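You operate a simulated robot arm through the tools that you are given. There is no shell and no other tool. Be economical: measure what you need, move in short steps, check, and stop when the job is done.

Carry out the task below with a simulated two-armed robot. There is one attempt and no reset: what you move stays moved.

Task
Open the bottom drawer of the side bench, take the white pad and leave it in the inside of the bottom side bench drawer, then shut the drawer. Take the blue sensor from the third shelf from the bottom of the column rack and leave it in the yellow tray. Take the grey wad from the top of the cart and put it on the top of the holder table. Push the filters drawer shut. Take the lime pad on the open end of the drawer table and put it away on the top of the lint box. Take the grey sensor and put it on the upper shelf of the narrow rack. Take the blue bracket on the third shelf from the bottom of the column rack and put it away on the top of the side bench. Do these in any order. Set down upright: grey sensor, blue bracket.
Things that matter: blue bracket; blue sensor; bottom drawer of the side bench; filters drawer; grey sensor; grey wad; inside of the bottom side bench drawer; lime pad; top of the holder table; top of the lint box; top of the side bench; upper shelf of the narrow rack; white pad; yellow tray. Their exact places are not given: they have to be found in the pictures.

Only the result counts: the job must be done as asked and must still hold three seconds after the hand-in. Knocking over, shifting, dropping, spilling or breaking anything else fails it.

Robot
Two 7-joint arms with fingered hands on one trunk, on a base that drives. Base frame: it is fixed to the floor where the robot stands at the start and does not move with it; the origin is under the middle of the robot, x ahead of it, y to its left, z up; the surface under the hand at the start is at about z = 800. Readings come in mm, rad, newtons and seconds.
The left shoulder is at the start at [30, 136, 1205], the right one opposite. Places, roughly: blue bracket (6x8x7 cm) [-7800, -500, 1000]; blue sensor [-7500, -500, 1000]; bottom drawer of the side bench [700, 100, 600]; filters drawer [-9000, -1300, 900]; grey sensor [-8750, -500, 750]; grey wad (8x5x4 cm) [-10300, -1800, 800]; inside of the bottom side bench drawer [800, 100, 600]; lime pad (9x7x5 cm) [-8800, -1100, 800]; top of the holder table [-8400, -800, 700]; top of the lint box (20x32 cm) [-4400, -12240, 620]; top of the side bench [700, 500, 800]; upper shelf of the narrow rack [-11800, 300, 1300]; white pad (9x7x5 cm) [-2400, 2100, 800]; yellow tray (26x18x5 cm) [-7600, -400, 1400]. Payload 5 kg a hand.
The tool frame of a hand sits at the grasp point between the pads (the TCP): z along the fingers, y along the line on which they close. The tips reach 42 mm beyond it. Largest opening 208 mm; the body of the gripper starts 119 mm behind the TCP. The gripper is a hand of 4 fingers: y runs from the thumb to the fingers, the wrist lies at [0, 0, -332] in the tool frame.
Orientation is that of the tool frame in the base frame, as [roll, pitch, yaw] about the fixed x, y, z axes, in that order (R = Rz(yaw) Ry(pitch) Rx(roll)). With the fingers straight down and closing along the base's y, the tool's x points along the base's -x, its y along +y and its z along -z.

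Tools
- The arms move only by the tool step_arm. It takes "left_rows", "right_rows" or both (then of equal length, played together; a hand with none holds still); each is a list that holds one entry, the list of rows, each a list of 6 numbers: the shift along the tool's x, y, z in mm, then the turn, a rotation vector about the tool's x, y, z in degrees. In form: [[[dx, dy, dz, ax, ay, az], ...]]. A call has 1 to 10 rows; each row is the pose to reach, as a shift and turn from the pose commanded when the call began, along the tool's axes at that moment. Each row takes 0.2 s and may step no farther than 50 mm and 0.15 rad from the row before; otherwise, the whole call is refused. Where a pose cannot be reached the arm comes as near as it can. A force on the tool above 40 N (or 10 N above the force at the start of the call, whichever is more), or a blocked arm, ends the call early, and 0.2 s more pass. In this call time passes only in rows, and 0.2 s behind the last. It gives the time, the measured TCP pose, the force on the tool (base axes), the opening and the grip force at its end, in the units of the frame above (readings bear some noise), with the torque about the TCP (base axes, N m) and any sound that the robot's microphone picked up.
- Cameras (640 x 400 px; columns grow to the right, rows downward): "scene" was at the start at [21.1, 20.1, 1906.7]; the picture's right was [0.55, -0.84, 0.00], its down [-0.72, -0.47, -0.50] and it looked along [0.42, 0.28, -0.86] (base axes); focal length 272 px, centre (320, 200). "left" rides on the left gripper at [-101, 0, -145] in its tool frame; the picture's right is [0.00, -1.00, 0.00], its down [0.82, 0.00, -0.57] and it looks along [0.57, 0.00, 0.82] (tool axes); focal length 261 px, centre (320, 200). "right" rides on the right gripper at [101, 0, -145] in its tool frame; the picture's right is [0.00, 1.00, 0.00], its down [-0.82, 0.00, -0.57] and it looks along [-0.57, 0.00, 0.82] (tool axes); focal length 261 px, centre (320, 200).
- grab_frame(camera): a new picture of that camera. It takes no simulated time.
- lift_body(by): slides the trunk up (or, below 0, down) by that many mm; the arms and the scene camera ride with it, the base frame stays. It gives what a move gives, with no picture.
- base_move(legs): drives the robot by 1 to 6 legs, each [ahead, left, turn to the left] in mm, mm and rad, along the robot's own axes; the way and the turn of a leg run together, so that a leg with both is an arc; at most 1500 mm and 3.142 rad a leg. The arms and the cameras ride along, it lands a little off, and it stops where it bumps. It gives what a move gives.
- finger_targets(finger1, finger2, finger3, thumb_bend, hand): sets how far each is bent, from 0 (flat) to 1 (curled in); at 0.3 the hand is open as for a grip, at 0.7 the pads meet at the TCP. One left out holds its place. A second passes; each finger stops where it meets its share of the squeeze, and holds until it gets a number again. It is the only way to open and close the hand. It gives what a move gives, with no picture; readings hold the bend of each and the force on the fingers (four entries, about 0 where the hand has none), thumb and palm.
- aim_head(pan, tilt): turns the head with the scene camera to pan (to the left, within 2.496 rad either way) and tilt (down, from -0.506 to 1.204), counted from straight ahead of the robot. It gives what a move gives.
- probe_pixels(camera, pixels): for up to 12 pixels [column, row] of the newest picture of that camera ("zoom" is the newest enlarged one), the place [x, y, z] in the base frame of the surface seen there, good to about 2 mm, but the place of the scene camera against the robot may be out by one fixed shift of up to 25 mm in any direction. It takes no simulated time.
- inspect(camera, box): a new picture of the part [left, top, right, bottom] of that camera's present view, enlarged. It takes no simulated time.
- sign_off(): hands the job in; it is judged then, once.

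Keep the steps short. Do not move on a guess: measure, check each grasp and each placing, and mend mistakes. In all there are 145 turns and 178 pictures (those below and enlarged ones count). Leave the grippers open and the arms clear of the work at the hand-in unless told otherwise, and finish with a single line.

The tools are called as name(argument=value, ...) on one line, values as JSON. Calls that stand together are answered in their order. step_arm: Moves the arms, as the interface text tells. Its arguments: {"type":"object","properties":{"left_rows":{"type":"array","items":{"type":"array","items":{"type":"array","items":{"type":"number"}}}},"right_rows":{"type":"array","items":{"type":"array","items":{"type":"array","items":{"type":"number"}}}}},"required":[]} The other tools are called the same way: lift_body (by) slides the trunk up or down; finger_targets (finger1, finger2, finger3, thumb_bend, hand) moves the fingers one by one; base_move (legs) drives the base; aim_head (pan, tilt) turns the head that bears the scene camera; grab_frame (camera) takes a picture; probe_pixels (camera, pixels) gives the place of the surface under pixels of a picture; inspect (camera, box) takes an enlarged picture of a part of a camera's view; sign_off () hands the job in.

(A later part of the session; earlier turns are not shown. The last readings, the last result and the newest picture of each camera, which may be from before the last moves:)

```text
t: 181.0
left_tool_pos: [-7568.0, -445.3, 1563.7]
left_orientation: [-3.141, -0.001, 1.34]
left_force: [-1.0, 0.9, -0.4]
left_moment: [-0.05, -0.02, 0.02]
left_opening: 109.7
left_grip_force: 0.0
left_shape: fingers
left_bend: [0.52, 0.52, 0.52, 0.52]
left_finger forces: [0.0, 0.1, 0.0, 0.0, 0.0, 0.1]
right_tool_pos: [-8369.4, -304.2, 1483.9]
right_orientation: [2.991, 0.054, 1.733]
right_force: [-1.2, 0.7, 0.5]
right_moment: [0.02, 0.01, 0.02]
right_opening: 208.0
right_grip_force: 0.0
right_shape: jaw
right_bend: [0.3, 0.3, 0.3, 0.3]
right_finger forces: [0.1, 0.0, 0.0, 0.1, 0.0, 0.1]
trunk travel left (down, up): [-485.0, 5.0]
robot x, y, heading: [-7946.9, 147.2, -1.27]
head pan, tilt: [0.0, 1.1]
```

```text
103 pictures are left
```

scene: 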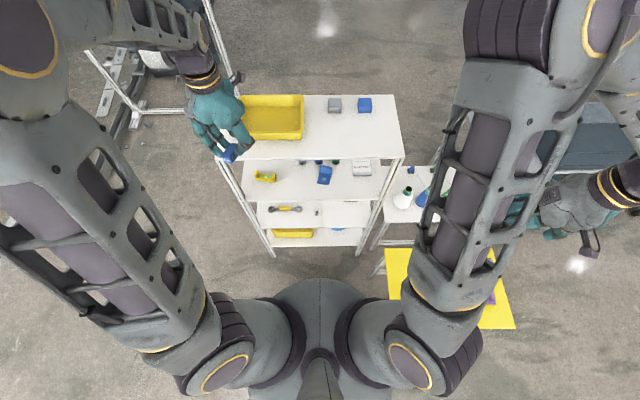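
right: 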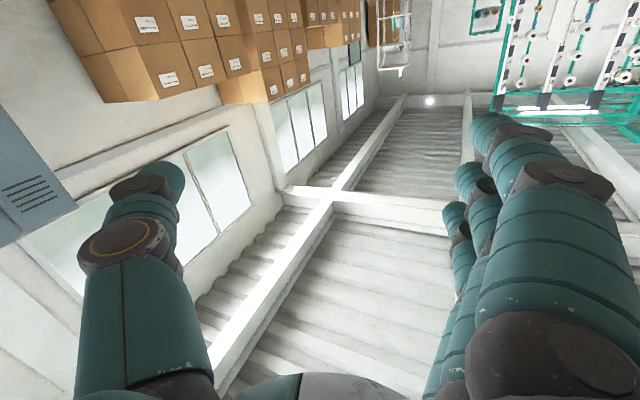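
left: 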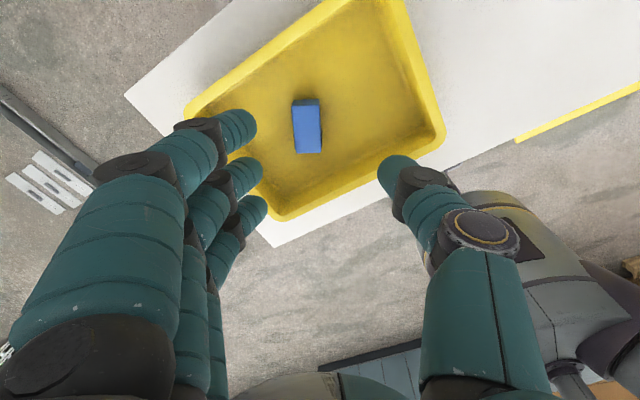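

The blue sensor lies in the tray. Next is the blue bracket: I'll back off, lower the trunk to mid height, and turn the left hand to point forward and 25° down.

base_move(legs=[[-370, -20, 0]])

lift_body(by=-260)

step_arm(left_rows=[[[-6, -18, 17, -1.7, -6.3, -2.7], [-12, -36, 35, -3.4, -12.7, -5.4], [-18, -53, 52, -5.2, -19, -8.1], [-24, -71, 70, -6.9, -25.3, -10.8], [-30, -89, 87, -8.6, -31.7, -13.5], [-36, -107, 104, -10.3, -38, -16.2], [-42, -125, 122, -12, -44.3, -18.9], [-48, -142, 139, -13.8, -50.6, -21.6], [-54, -160, 157, -15.5, -57, -24.3], [-60, -178, 174, -17.2, -63.3, -27]]])

grab_frame(camera="left")

```text
t: 183.3
left_tool_pos: [-7696.5, -102.5, 1561.5]
left_orientation: [3.141, -0.003, 1.338]
left_force: [0.5, -0.2, -0.3]
left_moment: [-0.01, 0.0, 0.0]
left_opening: 109.5
left_grip_force: 0.1
left_shape: fingers
left_bend: [0.52, 0.52, 0.52, 0.52]
left_finger forces: [0.1, 0.0, 0.0, 0.1, 0.0, 0.0]
right_tool_pos: [-8497.5, 40.5, 1484.4]
right_orientation: [2.989, 0.054, 1.732]
right_force: [0.0, -0.3, 0.1]
right_moment: [0.02, 0.03, -0.01]
right_opening: 207.8
right_grip_force: 0.1
right_shape: jaw
right_bend: [0.3, 0.3, 0.3, 0.3]
right_finger forces: [0.1, 0.0, 0.0, 0.0, 0.1, 0.0]
trunk travel left (down, up): [-485.0, 5.0]
robot x, y, heading: [-8072.4, 493.7, -1.267]
head pan, tilt: [0.0, 1.1]
```

```text
t: 186.0
left_tool_pos: [-7696.8, -102.9, 1302.2]
left_orientation: [3.141, -0.002, 1.339]
left_force: [0.7, 0.4, -0.1]
left_moment: [-0.03, -0.02, 0.01]
left_opening: 109.3
left_grip_force: 0.0
left_shape: fingers
left_bend: [0.52, 0.52, 0.52, 0.52]
left_finger forces: [0.0, 0.2, 0.0, 0.1, 0.0, 0.0]
right_tool_pos: [-8498.9, 40.0, 1224.1]
right_orientation: [2.99, 0.054, 1.731]
right_force: [0.1, 1.3, 0.6]
right_moment: [0.0, 0.01, 0.03]
right_opening: 207.9
right_grip_force: 0.1
right_shape: jaw
right_bend: [0.3, 0.3, 0.3, 0.3]
right_finger forces: [0.1, 0.0, 0.0, 0.0, 0.0, 0.1]
trunk travel left (down, up): [-225.0, 265.0]
robot x, y, heading: [-8076.2, 493.9, -1.269]
head pan, tilt: [0.0, 1.1]
```

```text
t: 188.2
left_tool_pos: [-7884.1, -120.3, 1126.6]
left_orientation: [3.138, 1.131, 1.866]
left_force: [-1.2, -0.3, 0.2]
left_moment: [0.02, -0.05, 0.12]
left_opening: 109.6
left_grip_force: 0.1
left_shape: fingers
left_bend: [0.52, 0.52, 0.52, 0.52]
left_finger forces: [0.1, 0.0, 0.0, 0.1, 0.0, 0.0]
right_tool_pos: [-8499.6, 39.7, 1222.5]
right_orientation: [2.991, 0.052, 1.733]
right_force: [-0.7, -0.1, 0.1]
right_moment: [0.11, -0.07, 0.01]
right_opening: 207.9
right_grip_force: 0.0
right_shape: jaw
right_bend: [0.3, 0.3, 0.3, 0.3]
right_finger forces: [0.0, 0.1, 0.0, 0.0, 0.1, 0.1]
trunk travel left (down, up): [-225.0, 265.0]
robot x, y, heading: [-8070.8, 494.0, -1.269]
head pan, tilt: [0.0, 1.1]
```

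```text
102 pictures are left
```

left: 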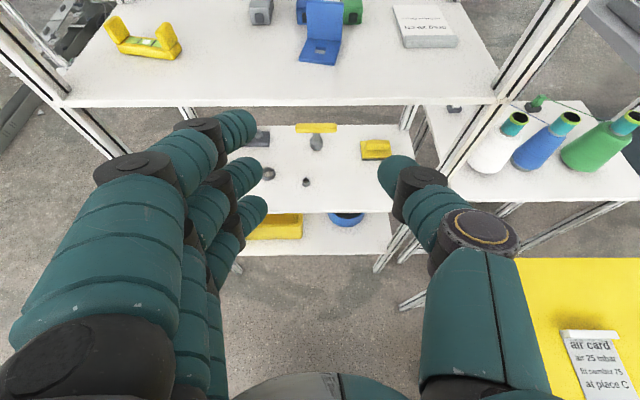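

The bracket sits dead ahead at (321,35). I'll zoom and measure its plate.

inspect(camera="left", box=[280, 0, 380, 75])

probe_pixels(camera="left", pixels=[[309, 5], [340, 5], [307, 30], [340, 30], [324, 20], [324, 35], [303, 58], [333, 62], [320, 50], [337, 42], [324, 3]])

```text
5.33 times, centred on (330, 38) of left
```

zoom: 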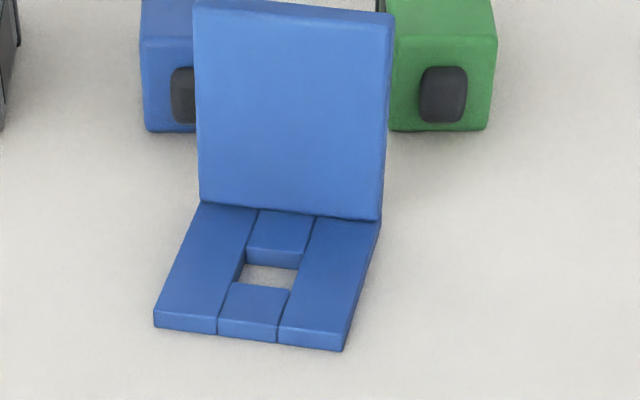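

```text
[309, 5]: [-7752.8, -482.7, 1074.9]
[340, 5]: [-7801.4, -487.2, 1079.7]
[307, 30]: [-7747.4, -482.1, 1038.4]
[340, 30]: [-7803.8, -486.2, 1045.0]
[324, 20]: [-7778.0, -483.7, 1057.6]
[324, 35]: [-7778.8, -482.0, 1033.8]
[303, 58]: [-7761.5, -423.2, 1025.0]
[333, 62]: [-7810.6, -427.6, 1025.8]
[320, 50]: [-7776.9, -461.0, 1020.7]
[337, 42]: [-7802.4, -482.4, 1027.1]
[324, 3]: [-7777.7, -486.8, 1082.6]
```

The plate is upright, 60 mm wide along x, with its face at y −483 and top at z≈1089. I'll slide in, turning 12° to line up, and stop with the fingers on either side of it.

step_arm(left_rows=[[[-13, 0, 43, 1.4, 0, 0.6], [-27, 0, 86, 2.7, 0, 1.3], [-40, 0, 129, 4.1, 0, 1.9], [-54, 0, 172, 5.5, 0, 2.6], [-67, 1, 215, 6.8, 0, 3.2], [-81, 1, 259, 8.2, 0, 3.8], [-93, 1, 297, 9.4, 0, 4.4], [-102, 1, 324, 10.2, 0, 4.8], [-108, 1, 345, 10.9, 0, 5.1]]])

grab_frame(camera="left")

```text
t: 190.2
left_tool_pos: [-7776.8, -463.3, 1082.2]
left_orientation: [3.141, 1.135, 1.657]
left_force: [-0.5, 0.5, 9.6]
left_moment: [-0.22, -0.54, -0.06]
left_opening: 109.7
left_grip_force: 4.8
left_shape: fingers
left_bend: [0.52, 0.52, 0.52, 0.52]
left_finger forces: [0.0, 0.1, 8.9, 0.0, 0.1, 0.1]
right_tool_pos: [-8498.4, 42.1, 1224.6]
right_orientation: [2.991, 0.054, 1.732]
right_force: [-0.7, 0.6, 0.7]
right_moment: [-0.01, 0.02, 0.03]
right_opening: 208.0
right_grip_force: 0.1
right_shape: jaw
right_bend: [0.3, 0.3, 0.3, 0.3]
right_finger forces: [0.0, 0.1, 0.0, 0.0, 0.0, 0.0]
trunk travel left (down, up): [-225.0, 265.0]
robot x, y, heading: [-8072.3, 496.3, -1.276]
head pan, tilt: [0.0, 1.1]
```

```text
100 pictures are left
```

left: 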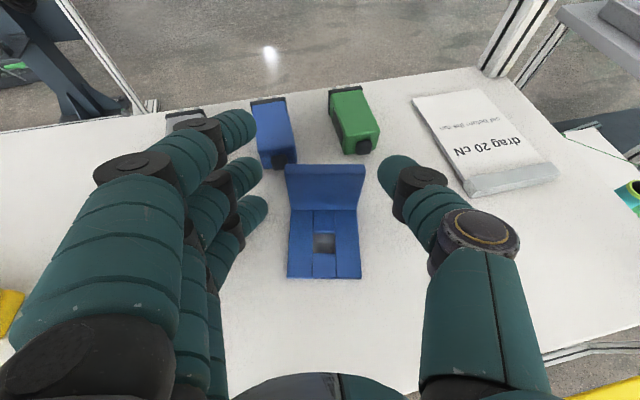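

Well lined up; the lowest finger lightly touches the shelf. I'll raise 6 mm and close.

step_arm(left_rows=[[[-6, -2, 0, 0, 0, 0]]])

finger_targets(hand="left", finger1=0.85, finger2=0.85, finger3=0.85, thumb_bend=0.85)

grab_frame(camera="left")

```text
t: 190.6
left_tool_pos: [-7777.8, -463.0, 1082.6]
left_orientation: [3.14, 1.129, 1.658]
left_force: [1.0, 0.2, 0.6]
left_moment: [-0.06, -0.01, -0.01]
left_opening: 109.7
left_grip_force: 0.3
left_shape: fingers
left_bend: [0.52, 0.52, 0.52, 0.52]
left_finger forces: [0.1, 0.1, 0.3, 0.0, 0.1, 0.0]
right_tool_pos: [-8497.4, 40.4, 1224.6]
right_orientation: [2.99, 0.055, 1.732]
right_force: [0.1, -0.3, -1.0]
right_moment: [-0.01, -0.01, -0.01]
right_opening: 207.7
right_grip_force: 0.0
right_shape: jaw
right_bend: [0.3, 0.3, 0.3, 0.3]
right_finger forces: [0.0, 0.1, 0.1, 0.0, 0.0, 0.0]
trunk travel left (down, up): [-225.0, 265.0]
robot x, y, heading: [-8073.7, 501.1, -1.269]
head pan, tilt: [0.0, 1.1]
```

```text
t: 191.6
left_tool_pos: [-7778.7, -464.5, 1084.5]
left_orientation: [3.14, 1.132, 1.659]
left_force: [-0.4, 0.2, 0.0]
left_moment: [0.01, -0.01, -0.02]
left_opening: 42.1
left_grip_force: 0.0
left_shape: fingers
left_bend: [0.85, 0.63, 0.65, 0.85]
left_finger forces: [0.0, 0.1, 0.0, 0.1, 0.0, 0.0]
right_tool_pos: [-8498.8, 40.0, 1223.4]
right_orientation: [2.99, 0.054, 1.731]
right_force: [-0.6, -0.8, -0.2]
right_moment: [-0.02, 0.02, 0.01]
right_opening: 207.9
right_grip_force: 0.1
right_shape: jaw
right_bend: [0.3, 0.3, 0.3, 0.3]
right_finger forces: [0.0, 0.0, 0.0, 0.1, 0.0, 0.0]
trunk travel left (down, up): [-225.0, 265.0]
robot x, y, heading: [-8076.9, 498.4, -1.274]
head pan, tilt: [0.0, 1.1]
```

```text
99 pictures are left
```

left: 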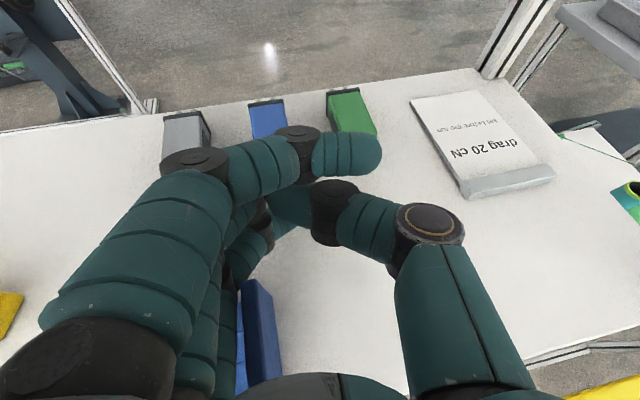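

The bracket squirted back toward the palm and isn't held. I'll open the hand gently and look.

finger_targets(hand="left", finger1=0.52, finger2=0.52, finger3=0.52, thumb_bend=0.52)

grab_frame(camera="left")

aim_head(pan=0.0, tilt=0.8)

inspect(camera="scene", box=[200, 100, 480, 275])

```text
t: 192.6
left_tool_pos: [-7779.7, -464.1, 1084.5]
left_orientation: [3.14, 1.132, 1.658]
left_force: [-1.4, 0.5, 0.7]
left_moment: [0.01, 0.03, -0.03]
left_opening: 109.4
left_grip_force: 0.0
left_shape: fingers
left_bend: [0.52, 0.52, 0.52, 0.52]
left_finger forces: [0.1, 0.1, 0.0, 0.0, 0.0, 0.0]
right_tool_pos: [-8497.6, 40.8, 1223.4]
right_orientation: [2.99, 0.055, 1.73]
right_force: [0.7, 0.0, -0.2]
right_moment: [-0.01, -0.04, -0.01]
right_opening: 207.6
right_grip_force: 0.1
right_shape: jaw
right_bend: [0.3, 0.3, 0.3, 0.3]
right_finger forces: [0.0, 0.0, 0.0, 0.0, 0.0, 0.0]
trunk travel left (down, up): [-225.0, 265.0]
robot x, y, heading: [-8070.3, 497.1, -1.268]
head pan, tilt: [0.0, 1.1]
```

```text
98 pictures are left
```

left: 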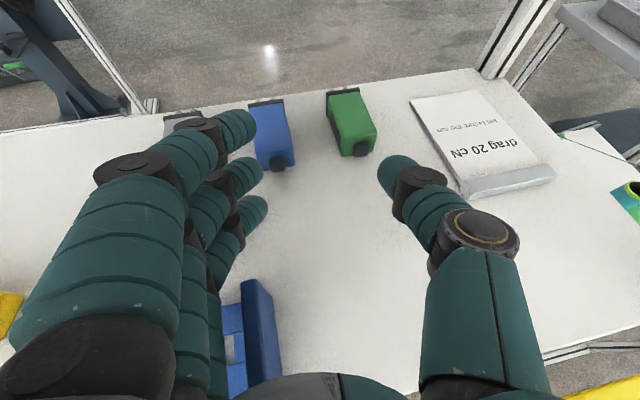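

```text
t: 193.4
left_tool_pos: [-7778.7, -463.9, 1084.4]
left_orientation: [3.139, 1.131, 1.66]
left_force: [0.5, -0.4, -0.1]
left_moment: [-0.04, -0.01, 0.03]
left_opening: 109.6
left_grip_force: 0.0
left_shape: fingers
left_bend: [0.52, 0.52, 0.52, 0.52]
left_finger forces: [0.0, 0.0, 0.1, 0.0, 0.1, 0.0]
right_tool_pos: [-8498.0, 40.8, 1223.5]
right_orientation: [2.99, 0.055, 1.731]
right_force: [0.1, -0.2, -1.0]
right_moment: [0.0, 0.0, 0.0]
right_opening: 207.8
right_grip_force: 0.0
right_shape: jaw
right_bend: [0.3, 0.3, 0.3, 0.3]
right_finger forces: [0.1, 0.0, 0.0, 0.1, 0.0, 0.0]
trunk travel left (down, up): [-225.0, 265.0]
robot x, y, heading: [-8075.5, 497.6, -1.275]
head pan, tilt: [0.0, 0.799]
```

```text
2.29 times, centred on (340, 188) of scene
```

zoom: 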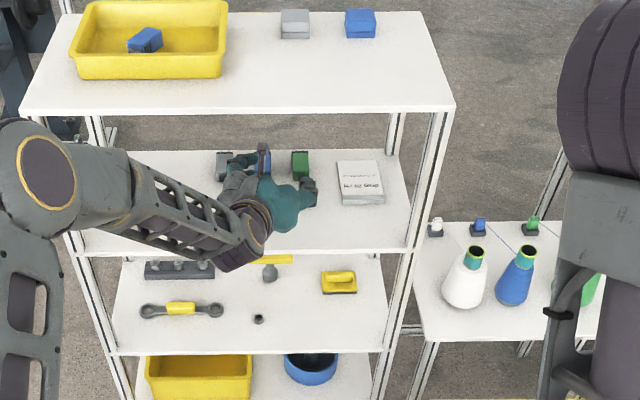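

The bracket still stands upright but has turned, with its plate now running front to back. That suits a pinch across the thickness, so I'll measure it.

probe_pixels(camera="left", pixels=[[249, 283], [262, 282], [275, 376], [255, 378], [262, 330], [235, 320], [238, 370], [275, 340], [225, 310], [330, 300]])

inspect(camera="left", box=[200, 250, 360, 400])

```text
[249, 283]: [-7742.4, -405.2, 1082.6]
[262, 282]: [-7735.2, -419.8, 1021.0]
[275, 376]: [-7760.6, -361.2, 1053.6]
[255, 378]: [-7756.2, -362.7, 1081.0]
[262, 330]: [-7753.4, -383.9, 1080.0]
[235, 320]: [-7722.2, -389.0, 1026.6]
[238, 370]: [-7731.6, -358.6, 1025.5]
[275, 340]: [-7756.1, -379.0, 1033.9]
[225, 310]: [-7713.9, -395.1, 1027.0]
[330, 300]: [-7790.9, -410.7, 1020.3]
```

```text
2.67 times, centred on (280, 325) of left
```

zoom: 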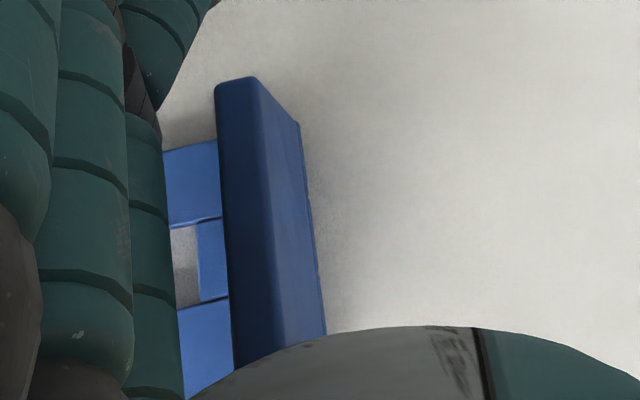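

The plate's centre is [-7752,-378], parallel to my heading. I'll centre the hand on it sideways, then draw back and realign so the fingers straddle it.

step_arm(left_rows=[[[-3, 16, -2, 0, 0, 0], [-6, 32, -3, 0, 0, 0], [6, 32, -30, -3.6, 0, -1.7], [18, 32, -60, -7.2, 0, -3.4], [31, 32, -93, -10.9, 0, -5.1]]])

grab_frame(camera="left")

```text
t: 194.6
left_tool_pos: [-7754.6, -364.6, 1097.6]
left_orientation: [3.137, 1.133, 1.867]
left_force: [-0.6, 0.3, 0.3]
left_moment: [0.05, 0.0, 0.05]
left_opening: 110.1
left_grip_force: 0.1
left_shape: fingers
left_bend: [0.52, 0.52, 0.52, 0.52]
left_finger forces: [0.0, 0.0, 0.1, 0.1, 0.0, 0.1]
right_tool_pos: [-8498.3, 41.9, 1225.3]
right_orientation: [2.989, 0.054, 1.732]
right_force: [-1.0, 0.3, 0.7]
right_moment: [-0.09, -0.08, 0.03]
right_opening: 208.0
right_grip_force: 0.0
right_shape: jaw
right_bend: [0.3, 0.3, 0.3, 0.3]
right_finger forces: [0.0, 0.1, 0.0, 0.0, 0.0, 0.0]
trunk travel left (down, up): [-225.0, 265.0]
robot x, y, heading: [-8072.1, 496.2, -1.27]
head pan, tilt: [0.0, 0.799]
```

```text
95 pictures are left
```

left: 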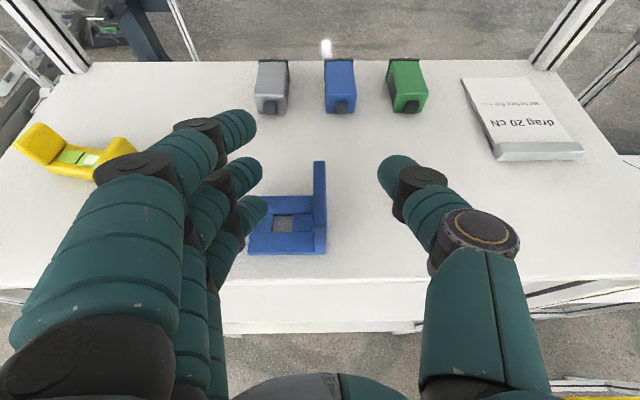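

The plate is centred between the fingers at column 320. I'll lower 9 mm and pinch it with fingers 2, 3 and the thumb.

step_arm(left_rows=[[[8, 0, 4, 0, 0, 0]]])

finger_targets(hand="left", finger2=0.7, finger3=0.7, thumb_bend=0.7)

grab_frame(camera="left")

```text
t: 195.0
left_tool_pos: [-7755.0, -364.8, 1089.1]
left_orientation: [3.138, 1.133, 1.863]
left_force: [0.4, -0.9, 4.3]
left_moment: [-0.06, -0.32, -0.02]
left_opening: 110.1
left_grip_force: 1.9
left_shape: fingers
left_bend: [0.52, 0.52, 0.52, 0.52]
left_finger forces: [0.0, 0.0, 4.3, 0.1, 0.0, 0.1]
right_tool_pos: [-8498.1, 41.6, 1223.9]
right_orientation: [2.99, 0.055, 1.732]
right_force: [0.1, 0.2, -0.6]
right_moment: [0.01, 0.0, 0.01]
right_opening: 207.8
right_grip_force: 0.0
right_shape: jaw
right_bend: [0.3, 0.3, 0.3, 0.3]
right_finger forces: [0.0, 0.0, 0.0, 0.0, 0.1, 0.0]
trunk travel left (down, up): [-225.0, 265.0]
robot x, y, heading: [-8074.0, 493.8, -1.271]
head pan, tilt: [0.0, 0.799]
```

```text
t: 196.0
left_tool_pos: [-7755.6, -364.6, 1086.9]
left_orientation: [3.141, 1.131, 1.868]
left_force: [0.6, -0.3, -0.8]
left_moment: [0.03, -0.05, 0.01]
left_opening: 71.5
left_grip_force: 3.9
left_shape: fingers
left_bend: [0.52, 0.69, 0.69, 0.69]
left_finger forces: [0.1, 2.4, 1.4, 0.0, 3.5, 0.1]
right_tool_pos: [-8498.1, 41.4, 1224.4]
right_orientation: [2.99, 0.056, 1.731]
right_force: [0.1, 0.2, -0.6]
right_moment: [-0.02, 0.0, -0.02]
right_opening: 207.8
right_grip_force: 0.0
right_shape: jaw
right_bend: [0.3, 0.3, 0.3, 0.3]
right_finger forces: [0.1, 0.0, 0.0, 0.0, 0.1, 0.0]
trunk travel left (down, up): [-225.0, 265.0]
robot x, y, heading: [-8076.2, 494.5, -1.271]
head pan, tilt: [0.0, 0.799]
```

```text
94 pictures are left
```

left: 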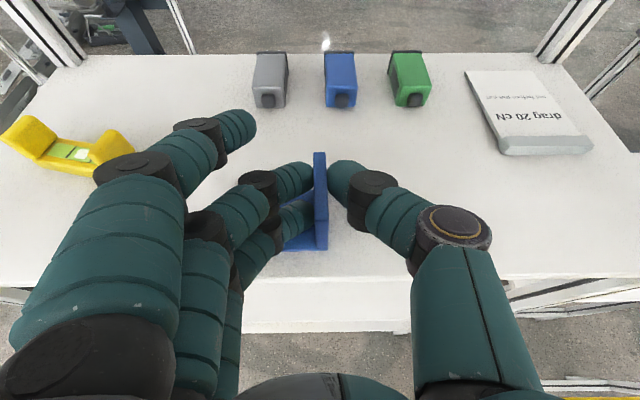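

It's a clean pinch on the plate. I'll tighten, then lift 40 mm while backing out.

finger_targets(hand="left", finger2=0.82, finger3=0.82, thumb_bend=0.82)

step_arm(left_rows=[[[-9, 0, -4, 0, 0, 0], [-18, 0, -9, 0, 0, 0], [-27, 0, -13, 0, 0, 0], [-15, 0, -45, 0, 0, 0], [3, 0, -85, 0, 0, 0], [23, 0, -125, 0, 0, 0], [43, 0, -170, 0, 0, 0]]])

grab_frame(camera="left")

```text
t: 197.0
left_tool_pos: [-7755.1, -365.8, 1087.6]
left_orientation: [3.14, 1.133, 1.866]
left_force: [-1.5, -2.3, 9.6]
left_moment: [0.05, -0.5, -0.13]
left_opening: 66.7
left_grip_force: 31.7
left_shape: fingers
left_bend: [0.52, 0.74, 0.73, 0.73]
left_finger forces: [0.1, 14.6, 15.5, 0.0, 33.5, 0.0]
right_tool_pos: [-8498.2, 39.9, 1223.9]
right_orientation: [2.989, 0.055, 1.73]
right_force: [0.7, 0.3, 0.3]
right_moment: [0.01, -0.02, 0.03]
right_opening: 208.1
right_grip_force: 0.0
right_shape: jaw
right_bend: [0.3, 0.3, 0.3, 0.3]
right_finger forces: [0.1, 0.1, 0.1, 0.1, 0.1, 0.0]
trunk travel left (down, up): [-225.0, 265.0]
robot x, y, heading: [-8073.6, 496.9, -1.266]
head pan, tilt: [0.0, 0.799]
```

```text
t: 198.6
left_tool_pos: [-7807.4, -200.9, 1122.3]
left_orientation: [3.139, 1.133, 1.867]
left_force: [-0.4, 0.2, -0.8]
left_moment: [0.07, 0.03, 0.01]
left_opening: 65.1
left_grip_force: 30.4
left_shape: fingers
left_bend: [0.52, 0.74, 0.73, 0.74]
left_finger forces: [0.0, 20.3, 10.5, 0.2, 30.4, 0.0]
right_tool_pos: [-8498.3, 42.1, 1224.6]
right_orientation: [2.989, 0.054, 1.73]
right_force: [-0.5, 0.0, -0.2]
right_moment: [-0.07, -0.04, -0.04]
right_opening: 208.1
right_grip_force: 0.0
right_shape: jaw
right_bend: [0.3, 0.3, 0.3, 0.3]
right_finger forces: [0.1, 0.0, 0.1, 0.1, 0.0, 0.1]
trunk travel left (down, up): [-225.0, 265.0]
robot x, y, heading: [-8075.1, 492.4, -1.272]
head pan, tilt: [0.0, 0.799]
```

```text
93 pictures are left
```

left: 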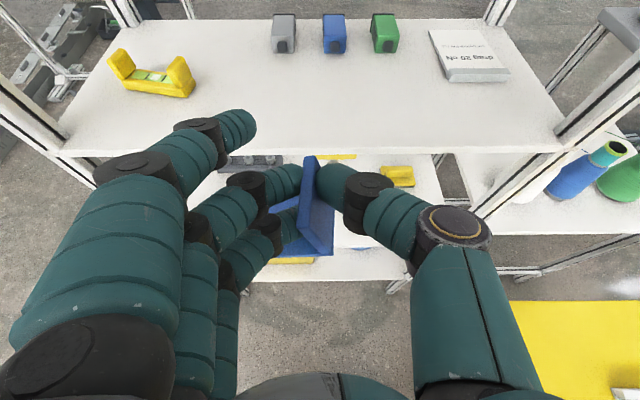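

The bracket is held at 30 N. It stays in the left hand while the right hand does the other jobs. Next I'll go to the free side of the yellow table for the grey sensor.

base_move(legs=[[-170, 0, 0], [0, -720, 0], [60, 0, 0]])

step_arm(right_rows=[[[-40, 30, 10, 1.7, 0.6, -1.6], [-80, 60, 20, 3.5, 1.2, -3.2], [-120, 90, 30, 5.2, 1.9, -4.8], [-160, 120, 40, 7, 2.5, -6.4], [-200, 150, 50, 8.7, 3.1, -8]]])

grab_frame(camera="scene")

grab_frame(camera="right")

```text
t: 204.1
left_tool_pos: [-8519.8, -310.2, 1119.6]
left_orientation: [3.141, 1.13, 1.869]
left_force: [-0.4, -1.6, -2.6]
left_moment: [0.02, 0.0, 0.05]
left_opening: 64.8
left_grip_force: 30.5
left_shape: fingers
left_bend: [0.52, 0.74, 0.73, 0.74]
left_finger forces: [0.0, 20.4, 10.5, 0.0, 30.3, 0.1]
right_tool_pos: [-9212.2, -69.9, 1222.8]
right_orientation: [2.989, 0.051, 1.735]
right_force: [0.5, -2.3, -0.2]
right_moment: [0.31, 0.04, 0.0]
right_opening: 208.2
right_grip_force: 0.1
right_shape: jaw
right_bend: [0.3, 0.3, 0.3, 0.3]
right_finger forces: [0.0, 0.1, 0.1, 0.0, 0.0, 0.0]
trunk travel left (down, up): [-225.0, 265.0]
robot x, y, heading: [-8789.9, 386.7, -1.267]
head pan, tilt: [0.0, 0.799]
```

```text
refused: row 1 steps farther than a row can; nothing moved
```

```text
92 pictures are left
```

scene: 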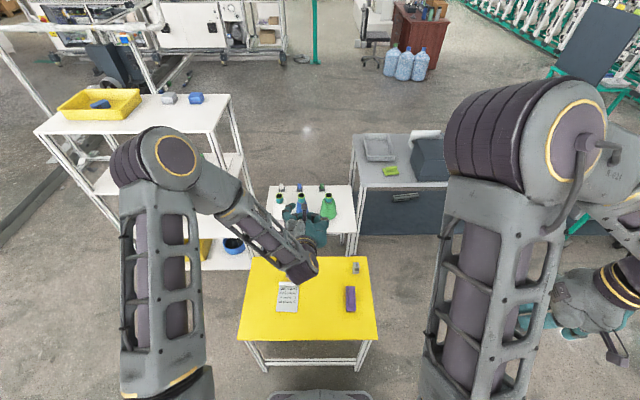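

```text
91 pictures are left
```

right: 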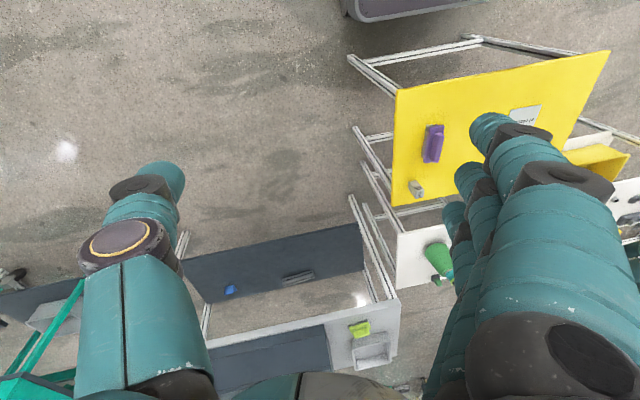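

The grey sensor is visible at (416,188) in the right picture. I'll measure it and repeat the right-hand move in smaller steps.

probe_pixels(camera="right", pixels=[[415, 184], [420, 190], [416, 195], [410, 181], [430, 130], [440, 160], [405, 205]])

inspect(camera="right", box=[390, 110, 470, 220])

step_arm(right_rows=[[[-30, 28, 10, 1.5, 0.5, -1.3], [-60, 56, 20, 2.9, 1, -2.7], [-90, 84, 30, 4.4, 1.6, -4], [-120, 112, 40, 5.8, 2.1, -5.3], [-150, 140, 50, 7.3, 2.6, -6.7], [-180, 168, 60, 8.7, 3.1, -8], [-210, 196, 80, 8.7, 3.1, -8], [-240, 224, 100, 8.7, 3.1, -8], [-270, 252, 120, 8.7, 3.1, -8], [-300, 280, 140, 8.7, 3.1, -8]]])

grab_frame(camera="right")

```text
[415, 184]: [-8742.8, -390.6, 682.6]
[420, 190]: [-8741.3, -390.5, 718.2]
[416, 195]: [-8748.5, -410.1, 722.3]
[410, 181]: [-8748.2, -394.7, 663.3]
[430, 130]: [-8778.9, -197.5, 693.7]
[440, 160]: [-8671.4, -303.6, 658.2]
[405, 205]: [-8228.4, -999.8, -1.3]
```

```text
3.64 times, centred on (430, 165) of right
```

zoom: 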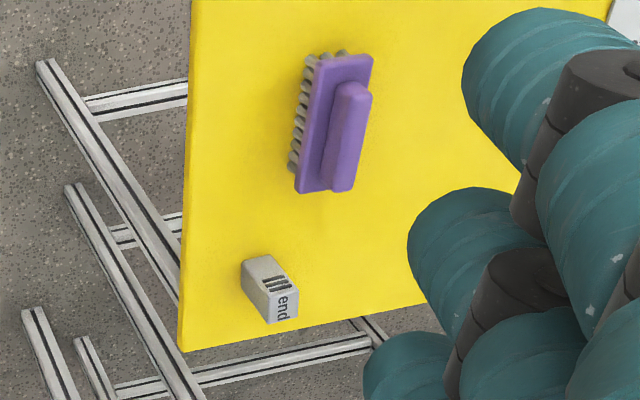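

```text
t: 206.3
left_tool_pos: [-8519.7, -310.2, 1120.4]
left_orientation: [3.139, 1.129, 1.869]
left_force: [1.4, 0.0, -1.9]
left_moment: [0.03, 0.08, -0.05]
left_opening: 65.0
left_grip_force: 30.6
left_shape: fingers
left_bend: [0.52, 0.74, 0.73, 0.74]
left_finger forces: [0.0, 20.3, 10.3, 0.1, 30.1, 0.0]
right_tool_pos: [-8866.7, -320.5, 1143.6]
right_orientation: [-3.136, 0.009, 1.875]
right_force: [0.3, -1.3, -1.1]
right_moment: [0.08, 0.06, -0.04]
right_opening: 207.8
right_grip_force: 0.2
right_shape: jaw
right_bend: [0.3, 0.3, 0.3, 0.3]
right_finger forces: [0.1, 0.1, 0.0, 0.0, 0.0, 0.1]
trunk travel left (down, up): [-225.0, 265.0]
robot x, y, heading: [-8791.2, 386.4, -1.27]
head pan, tilt: [0.0, 0.799]
```

```text
89 pictures are left
```

right: 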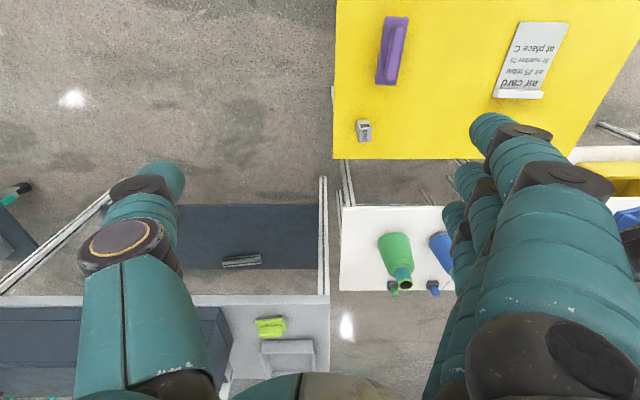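

The right hand points straight down now. I'll zoom on the sensor at (364,131) and measure its top.

inspect(camera="right", box=[340, 110, 392, 150])

probe_pixels(camera="zoom", pixels=[[290, 260], [230, 240], [350, 250], [300, 130], [240, 300], [360, 300], [300, 320], [300, 280]])

```text
10.00 times, centred on (366, 130) of right
```

zoom: 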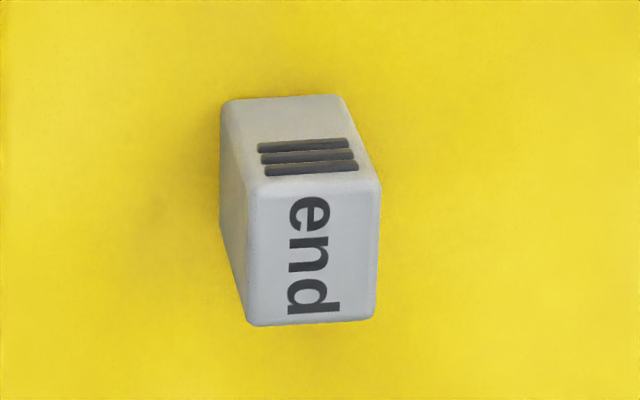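

```text
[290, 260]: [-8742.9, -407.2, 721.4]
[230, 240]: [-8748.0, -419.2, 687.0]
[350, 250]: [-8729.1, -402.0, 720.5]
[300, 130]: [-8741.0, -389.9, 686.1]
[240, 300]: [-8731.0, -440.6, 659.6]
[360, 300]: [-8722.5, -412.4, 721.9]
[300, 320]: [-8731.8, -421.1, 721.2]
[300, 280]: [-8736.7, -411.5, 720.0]
```

Sensor top centre is [-8738,-406], z 721, square to the hand. I'll part close and come down above it.

finger_targets(hand="right", finger1=0.5, finger2=0.5, finger3=0.5, thumb_bend=0.5)

step_arm(right_rows=[[[-20, 16, 38, 0, 0, 0], [-40, 32, 76, 0, 0, 0], [-60, 48, 114, 0, 0, 0], [-80, 64, 152, 0, 0, 0], [-100, 80, 190, 0, 0, 0], [-121, 97, 228, 0, 0, 0], [-121, 97, 275, 0, 0, 0], [-121, 97, 320, 0, 0, 0]]])

grab_frame(camera="right")

```text
t: 207.3
left_tool_pos: [-8520.1, -308.9, 1120.3]
left_orientation: [3.141, 1.131, 1.871]
left_force: [-0.3, -0.2, -1.7]
left_moment: [0.0, -0.01, 0.03]
left_opening: 65.1
left_grip_force: 30.3
left_shape: fingers
left_bend: [0.52, 0.74, 0.73, 0.74]
left_finger forces: [0.0, 20.4, 10.4, 0.0, 30.4, 0.0]
right_tool_pos: [-8868.8, -320.5, 1145.0]
right_orientation: [-3.137, 0.008, 1.878]
right_force: [0.1, -0.3, 0.0]
right_moment: [-0.01, 0.03, 0.0]
right_opening: 121.7
right_grip_force: 0.1
right_shape: fingers
right_bend: [0.5, 0.5, 0.5, 0.5]
right_finger forces: [0.0, 0.0, 0.0, 0.0, 0.0, 0.0]
trunk travel left (down, up): [-225.0, 265.0]
robot x, y, heading: [-8786.9, 386.7, -1.27]
head pan, tilt: [0.0, 0.799]
```

```text
t: 209.1
left_tool_pos: [-8521.4, -310.3, 1119.8]
left_orientation: [3.14, 1.129, 1.868]
left_force: [-0.7, -1.8, -1.6]
left_moment: [0.01, 0.04, -0.03]
left_opening: 65.2
left_grip_force: 30.7
left_shape: fingers
left_bend: [0.52, 0.74, 0.73, 0.74]
left_finger forces: [0.0, 20.3, 10.4, 0.0, 30.2, 0.1]
right_tool_pos: [-8740.1, -410.7, 824.0]
right_orientation: [-3.136, 0.01, 1.878]
right_force: [0.8, -0.7, 0.7]
right_moment: [0.2, 0.08, 0.0]
right_opening: 121.4
right_grip_force: 0.1
right_shape: fingers
right_bend: [0.5, 0.5, 0.5, 0.5]
right_finger forces: [0.0, 0.0, 0.1, 0.0, 0.0, 0.1]
trunk travel left (down, up): [-225.0, 265.0]
robot x, y, heading: [-8792.9, 383.6, -1.269]
head pan, tilt: [0.0, 0.799]
```

```text
87 pictures are left
```

right: 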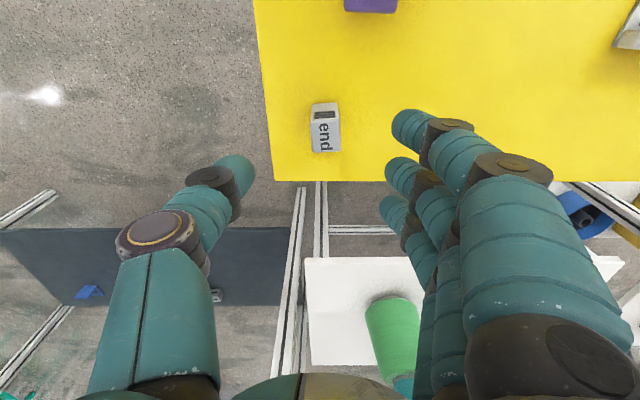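

Centred. I'll go down 110 mm and close.

step_arm(right_rows=[[[-3, 3, 40, 0, 0, 0], [-4, 3, 80, 0, 0, 0], [-4, 3, 110, 0, 0, 0]]])

finger_targets(hand="right", finger1=0.82, finger2=0.82, finger3=0.82, thumb_bend=0.82)

grab_frame(camera="right")

```text
t: 209.9
left_tool_pos: [-8520.8, -309.2, 1120.8]
left_orientation: [3.14, 1.131, 1.869]
left_force: [-0.4, -0.7, -1.7]
left_moment: [0.0, 0.02, 0.01]
left_opening: 65.0
left_grip_force: 31.0
left_shape: fingers
left_bend: [0.52, 0.74, 0.73, 0.74]
left_finger forces: [0.0, 20.4, 10.4, 0.0, 30.3, 0.0]
right_tool_pos: [-8738.0, -414.3, 715.1]
right_orientation: [-3.137, 0.01, 1.879]
right_force: [-0.3, -0.6, 0.4]
right_moment: [0.16, 0.0, -0.02]
right_opening: 121.3
right_grip_force: 0.1
right_shape: fingers
right_bend: [0.5, 0.5, 0.5, 0.5]
right_finger forces: [0.0, 0.0, 0.0, 0.0, 0.0, 0.0]
trunk travel left (down, up): [-225.0, 265.0]
robot x, y, heading: [-8788.5, 385.9, -1.273]
head pan, tilt: [0.0, 0.799]
```

```text
t: 210.9
left_tool_pos: [-8520.5, -308.9, 1119.8]
left_orientation: [3.14, 1.131, 1.868]
left_force: [0.0, -1.3, -1.0]
left_moment: [0.02, 0.05, -0.01]
left_opening: 64.6
left_grip_force: 29.8
left_shape: fingers
left_bend: [0.52, 0.74, 0.73, 0.74]
left_finger forces: [0.0, 20.4, 10.3, 0.0, 30.3, 0.0]
right_tool_pos: [-8736.6, -413.6, 715.5]
right_orientation: [-3.136, 0.01, 1.877]
right_force: [-0.4, -0.6, 2.7]
right_moment: [-0.07, -0.07, -0.05]
right_opening: 27.3
right_grip_force: 21.0
right_shape: fingers
right_bend: [0.82, 0.56, 0.82, 0.77]
right_finger forces: [1.0, 19.8, 0.1, 0.0, 21.1, 0.0]
trunk travel left (down, up): [-225.0, 265.0]
robot x, y, heading: [-8793.3, 384.7, -1.269]
head pan, tilt: [0.0, 0.799]
```

```text
86 pictures are left
```

right: 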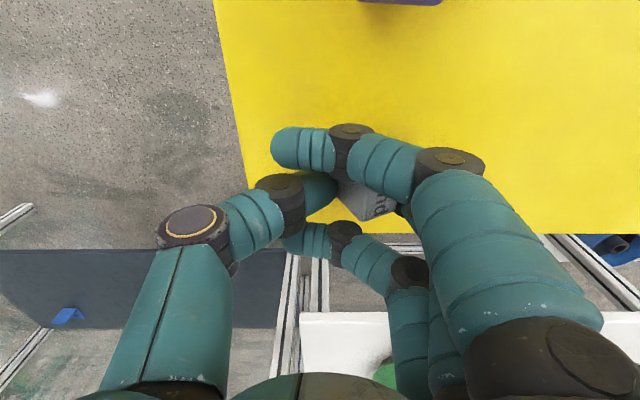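

Only one finger and the thumb pinch it, and the outer fingers have curled past. I'll open and shift 11 mm so two fingers bear on it.

finger_targets(hand="right", finger1=0.5, finger2=0.5, finger3=0.5, thumb_bend=0.5)

inspect(camera="right", box=[200, 60, 440, 210])

probe_pixels(camera="zoom", pixels=[[320, 220], [340, 240], [300, 240], [320, 260], [360, 250]])

```text
t: 211.9
left_tool_pos: [-8521.3, -308.0, 1120.7]
left_orientation: [3.139, 1.13, 1.869]
left_force: [0.6, 0.3, -1.5]
left_moment: [0.01, 0.04, 0.04]
left_opening: 64.9
left_grip_force: 30.8
left_shape: fingers
left_bend: [0.52, 0.74, 0.73, 0.74]
left_finger forces: [0.0, 20.3, 10.4, 0.0, 30.2, 0.1]
right_tool_pos: [-8737.6, -413.5, 714.2]
right_orientation: [-3.136, 0.009, 1.878]
right_force: [0.0, 0.5, -0.5]
right_moment: [0.03, 0.01, -0.04]
right_opening: 119.9
right_grip_force: 0.0
right_shape: fingers
right_bend: [0.5, 0.5, 0.5, 0.5]
right_finger forces: [0.1, 0.0, 0.0, 0.0, 0.0, 0.0]
trunk travel left (down, up): [-225.0, 265.0]
robot x, y, heading: [-8792.7, 387.6, -1.268]
head pan, tilt: [0.0, 0.799]
```

```text
2.67 times, centred on (320, 135) of right
```

zoom: 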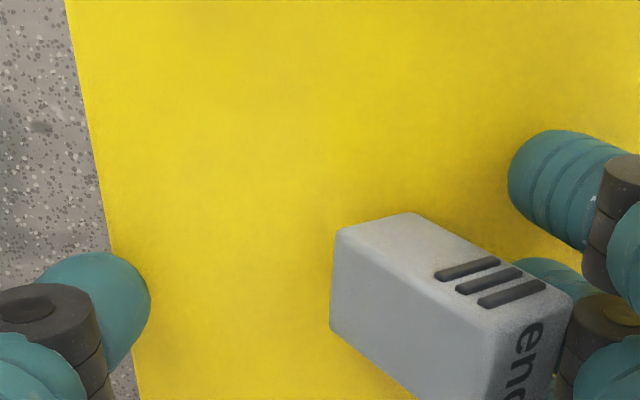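

```text
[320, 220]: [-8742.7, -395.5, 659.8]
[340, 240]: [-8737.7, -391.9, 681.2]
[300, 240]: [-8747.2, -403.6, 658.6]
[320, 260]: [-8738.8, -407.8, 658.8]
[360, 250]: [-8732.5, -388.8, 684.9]
```

The sensor may be leaning. I'll take the full picture.

grab_frame(camera="right")

probe_pixels(camera="right", pixels=[[327, 148], [352, 142], [390, 178], [411, 173], [366, 208], [395, 200], [345, 160], [330, 178]])

```text
84 pictures are left
```

right: 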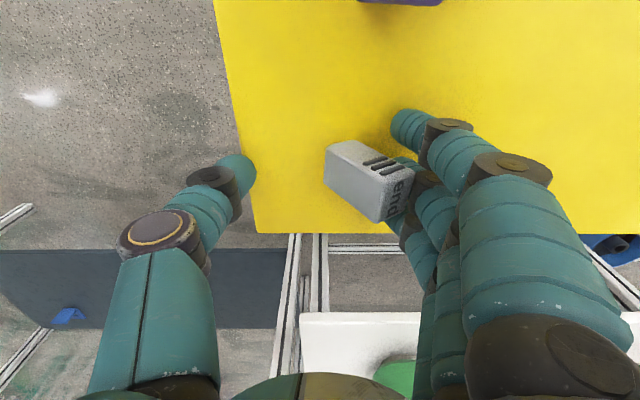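

```text
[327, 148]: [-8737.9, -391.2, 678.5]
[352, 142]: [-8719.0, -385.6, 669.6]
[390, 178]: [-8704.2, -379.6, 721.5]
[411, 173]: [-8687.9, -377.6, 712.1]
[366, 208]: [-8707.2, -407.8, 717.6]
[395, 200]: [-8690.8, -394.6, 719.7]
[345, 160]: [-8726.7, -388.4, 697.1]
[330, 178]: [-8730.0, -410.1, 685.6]
```

The sensor leans about 40° on finger 2. I'll push it back upright by bringing the fingers in gently while the thumb waits.

finger_targets(hand="right", finger1=0.6, finger2=0.6, finger3=0.6, thumb_bend=0.55)

grab_frame(camera="right")

```text
t: 212.9
left_tool_pos: [-8520.8, -308.9, 1120.1]
left_orientation: [3.14, 1.131, 1.87]
left_force: [0.5, -0.7, -2.4]
left_moment: [0.01, 0.03, 0.02]
left_opening: 64.9
left_grip_force: 30.2
left_shape: fingers
left_bend: [0.52, 0.74, 0.73, 0.74]
left_finger forces: [0.0, 20.3, 10.4, 0.0, 30.3, 0.1]
right_tool_pos: [-8737.2, -413.3, 714.4]
right_orientation: [-3.136, 0.009, 1.877]
right_force: [-0.6, 1.0, 0.0]
right_moment: [0.01, -0.01, 0.02]
right_opening: 84.1
right_grip_force: 0.4
right_shape: fingers
right_bend: [0.6, 0.6, 0.6, 0.55]
right_finger forces: [0.0, 0.1, 0.1, 0.0, 0.0, 0.0]
trunk travel left (down, up): [-225.0, 265.0]
robot x, y, heading: [-8788.4, 388.0, -1.271]
head pan, tilt: [0.0, 0.799]
```

```text
83 pictures are left
```

right: 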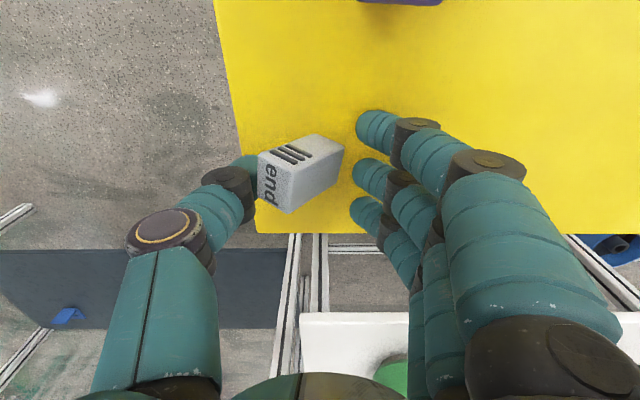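

It tipped over to the thumb side. I'll close both sides together to about the sensor's width, which should square it up.

finger_targets(hand="right", finger1=0.6, finger2=0.66, finger3=0.6, thumb_bend=0.67)

grab_frame(camera="right")

```text
t: 213.9
left_tool_pos: [-8521.3, -307.7, 1120.4]
left_orientation: [3.139, 1.13, 1.87]
left_force: [0.2, -0.2, -1.4]
left_moment: [0.02, 0.02, 0.01]
left_opening: 65.1
left_grip_force: 30.2
left_shape: fingers
left_bend: [0.52, 0.74, 0.73, 0.74]
left_finger forces: [0.0, 20.3, 10.4, 0.0, 30.3, 0.0]
right_tool_pos: [-8738.0, -414.7, 714.4]
right_orientation: [-3.136, 0.008, 1.878]
right_force: [1.0, 0.4, -0.2]
right_moment: [0.0, 0.0, -0.02]
right_opening: 59.5
right_grip_force: 3.4
right_shape: fingers
right_bend: [0.6, 0.64, 0.6, 0.66]
right_finger forces: [0.0, 3.5, 0.1, 0.0, 3.5, 0.0]
trunk travel left (down, up): [-225.0, 265.0]
robot x, y, heading: [-8789.4, 385.8, -1.265]
head pan, tilt: [0.0, 0.799]
```

```text
82 pictures are left
```

right: 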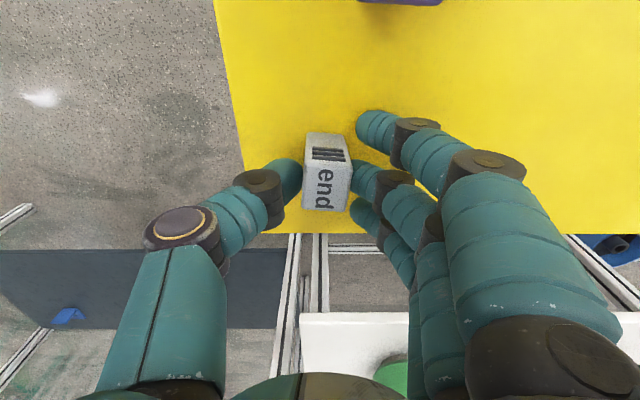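

It's upright and held lightly between finger 2 and the thumb. I'll bring the other fingers to it and tighten evenly.

finger_targets(hand="right", finger1=0.65, finger2=0.7, finger3=0.65, thumb_bend=0.72)

grab_frame(camera="right")

```text
t: 214.9
left_tool_pos: [-8521.0, -308.9, 1119.8]
left_orientation: [3.139, 1.13, 1.868]
left_force: [0.0, 0.1, -1.7]
left_moment: [0.02, 0.04, 0.02]
left_opening: 64.9
left_grip_force: 30.2
left_shape: fingers
left_bend: [0.52, 0.74, 0.73, 0.74]
left_finger forces: [0.0, 20.2, 10.4, 0.1, 30.2, 0.1]
right_tool_pos: [-8737.0, -413.4, 715.0]
right_orientation: [-3.137, 0.007, 1.878]
right_force: [0.9, -0.3, 0.1]
right_moment: [0.0, -0.01, 0.0]
right_opening: 47.9
right_grip_force: 13.4
right_shape: fingers
right_bend: [0.64, 0.63, 0.65, 0.69]
right_finger forces: [1.8, 11.6, 0.1, 0.0, 13.0, 0.0]
trunk travel left (down, up): [-225.0, 265.0]
robot x, y, heading: [-8790.6, 386.5, -1.27]
head pan, tilt: [0.0, 0.799]
```

```text
81 pictures are left
```

right: 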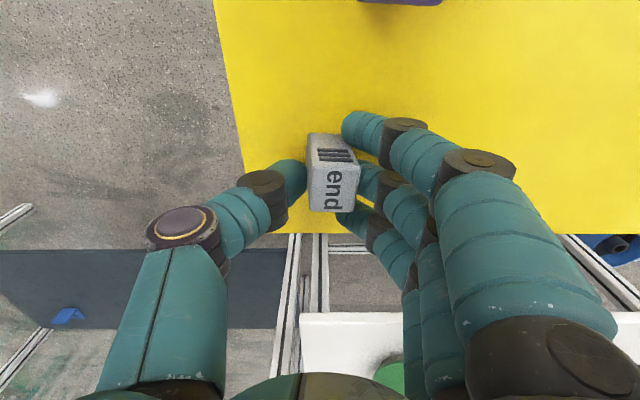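

It's held at 13 N and nearly upright. I'll bring finger 3 in and lift gently.

finger_targets(hand="right", finger3=0.69, thumb_bend=0.74)

step_arm(right_rows=[[[0, 0, -15, 0, 0, 0], [0, 0, -40, 0, 0, 0], [0, 0, -80, 0, 0, 0], [0, 0, -125, 0, 0, 0], [0, 0, -170, 0, 0, 0]]])

grab_frame(camera="right")

```text
t: 215.9
left_tool_pos: [-8520.7, -308.5, 1120.0]
left_orientation: [3.14, 1.132, 1.869]
left_force: [-0.2, 0.4, -1.3]
left_moment: [-0.02, 0.04, 0.0]
left_opening: 65.1
left_grip_force: 30.7
left_shape: fingers
left_bend: [0.52, 0.74, 0.73, 0.74]
left_finger forces: [0.0, 20.3, 10.4, 0.1, 30.2, 0.1]
right_tool_pos: [-8738.5, -412.6, 714.3]
right_orientation: [-3.137, 0.009, 1.878]
right_force: [0.1, -0.7, 0.2]
right_moment: [0.0, 0.0, -0.02]
right_opening: 47.2
right_grip_force: 15.9
right_shape: fingers
right_bend: [0.64, 0.63, 0.69, 0.68]
right_finger forces: [3.0, 13.1, 0.1, 0.1, 16.0, 0.1]
trunk travel left (down, up): [-225.0, 265.0]
robot x, y, heading: [-8792.4, 384.2, -1.266]
head pan, tilt: [0.0, 0.799]
```

```text
t: 217.1
left_tool_pos: [-8520.9, -308.1, 1121.1]
left_orientation: [3.14, 1.133, 1.868]
left_force: [-0.7, 0.4, -1.0]
left_moment: [0.03, 0.01, 0.01]
left_opening: 64.9
left_grip_force: 30.4
left_shape: fingers
left_bend: [0.52, 0.74, 0.73, 0.74]
left_finger forces: [0.0, 20.3, 10.5, 0.0, 30.3, 0.1]
right_tool_pos: [-8736.9, -409.9, 886.0]
right_orientation: [-3.138, 0.008, 1.878]
right_force: [-0.6, 3.1, -1.3]
right_moment: [-0.22, -0.06, 0.01]
right_opening: 47.0
right_grip_force: 15.9
right_shape: fingers
right_bend: [0.63, 0.63, 0.69, 0.68]
right_finger forces: [2.9, 13.1, 0.0, 0.0, 15.6, 0.0]
trunk travel left (down, up): [-225.0, 265.0]
robot x, y, heading: [-8788.3, 387.5, -1.27]
head pan, tilt: [0.0, 0.799]
```

```text
80 pictures are left
```

right: 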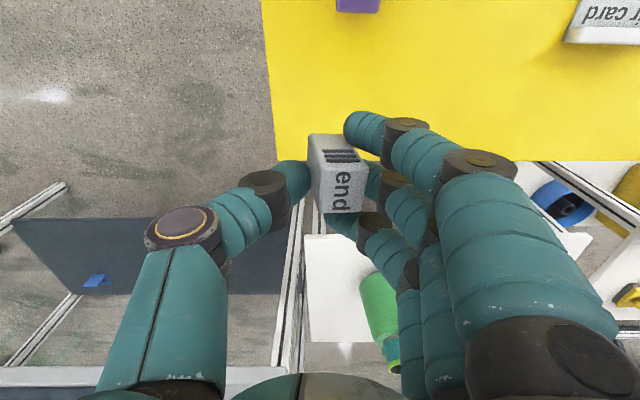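

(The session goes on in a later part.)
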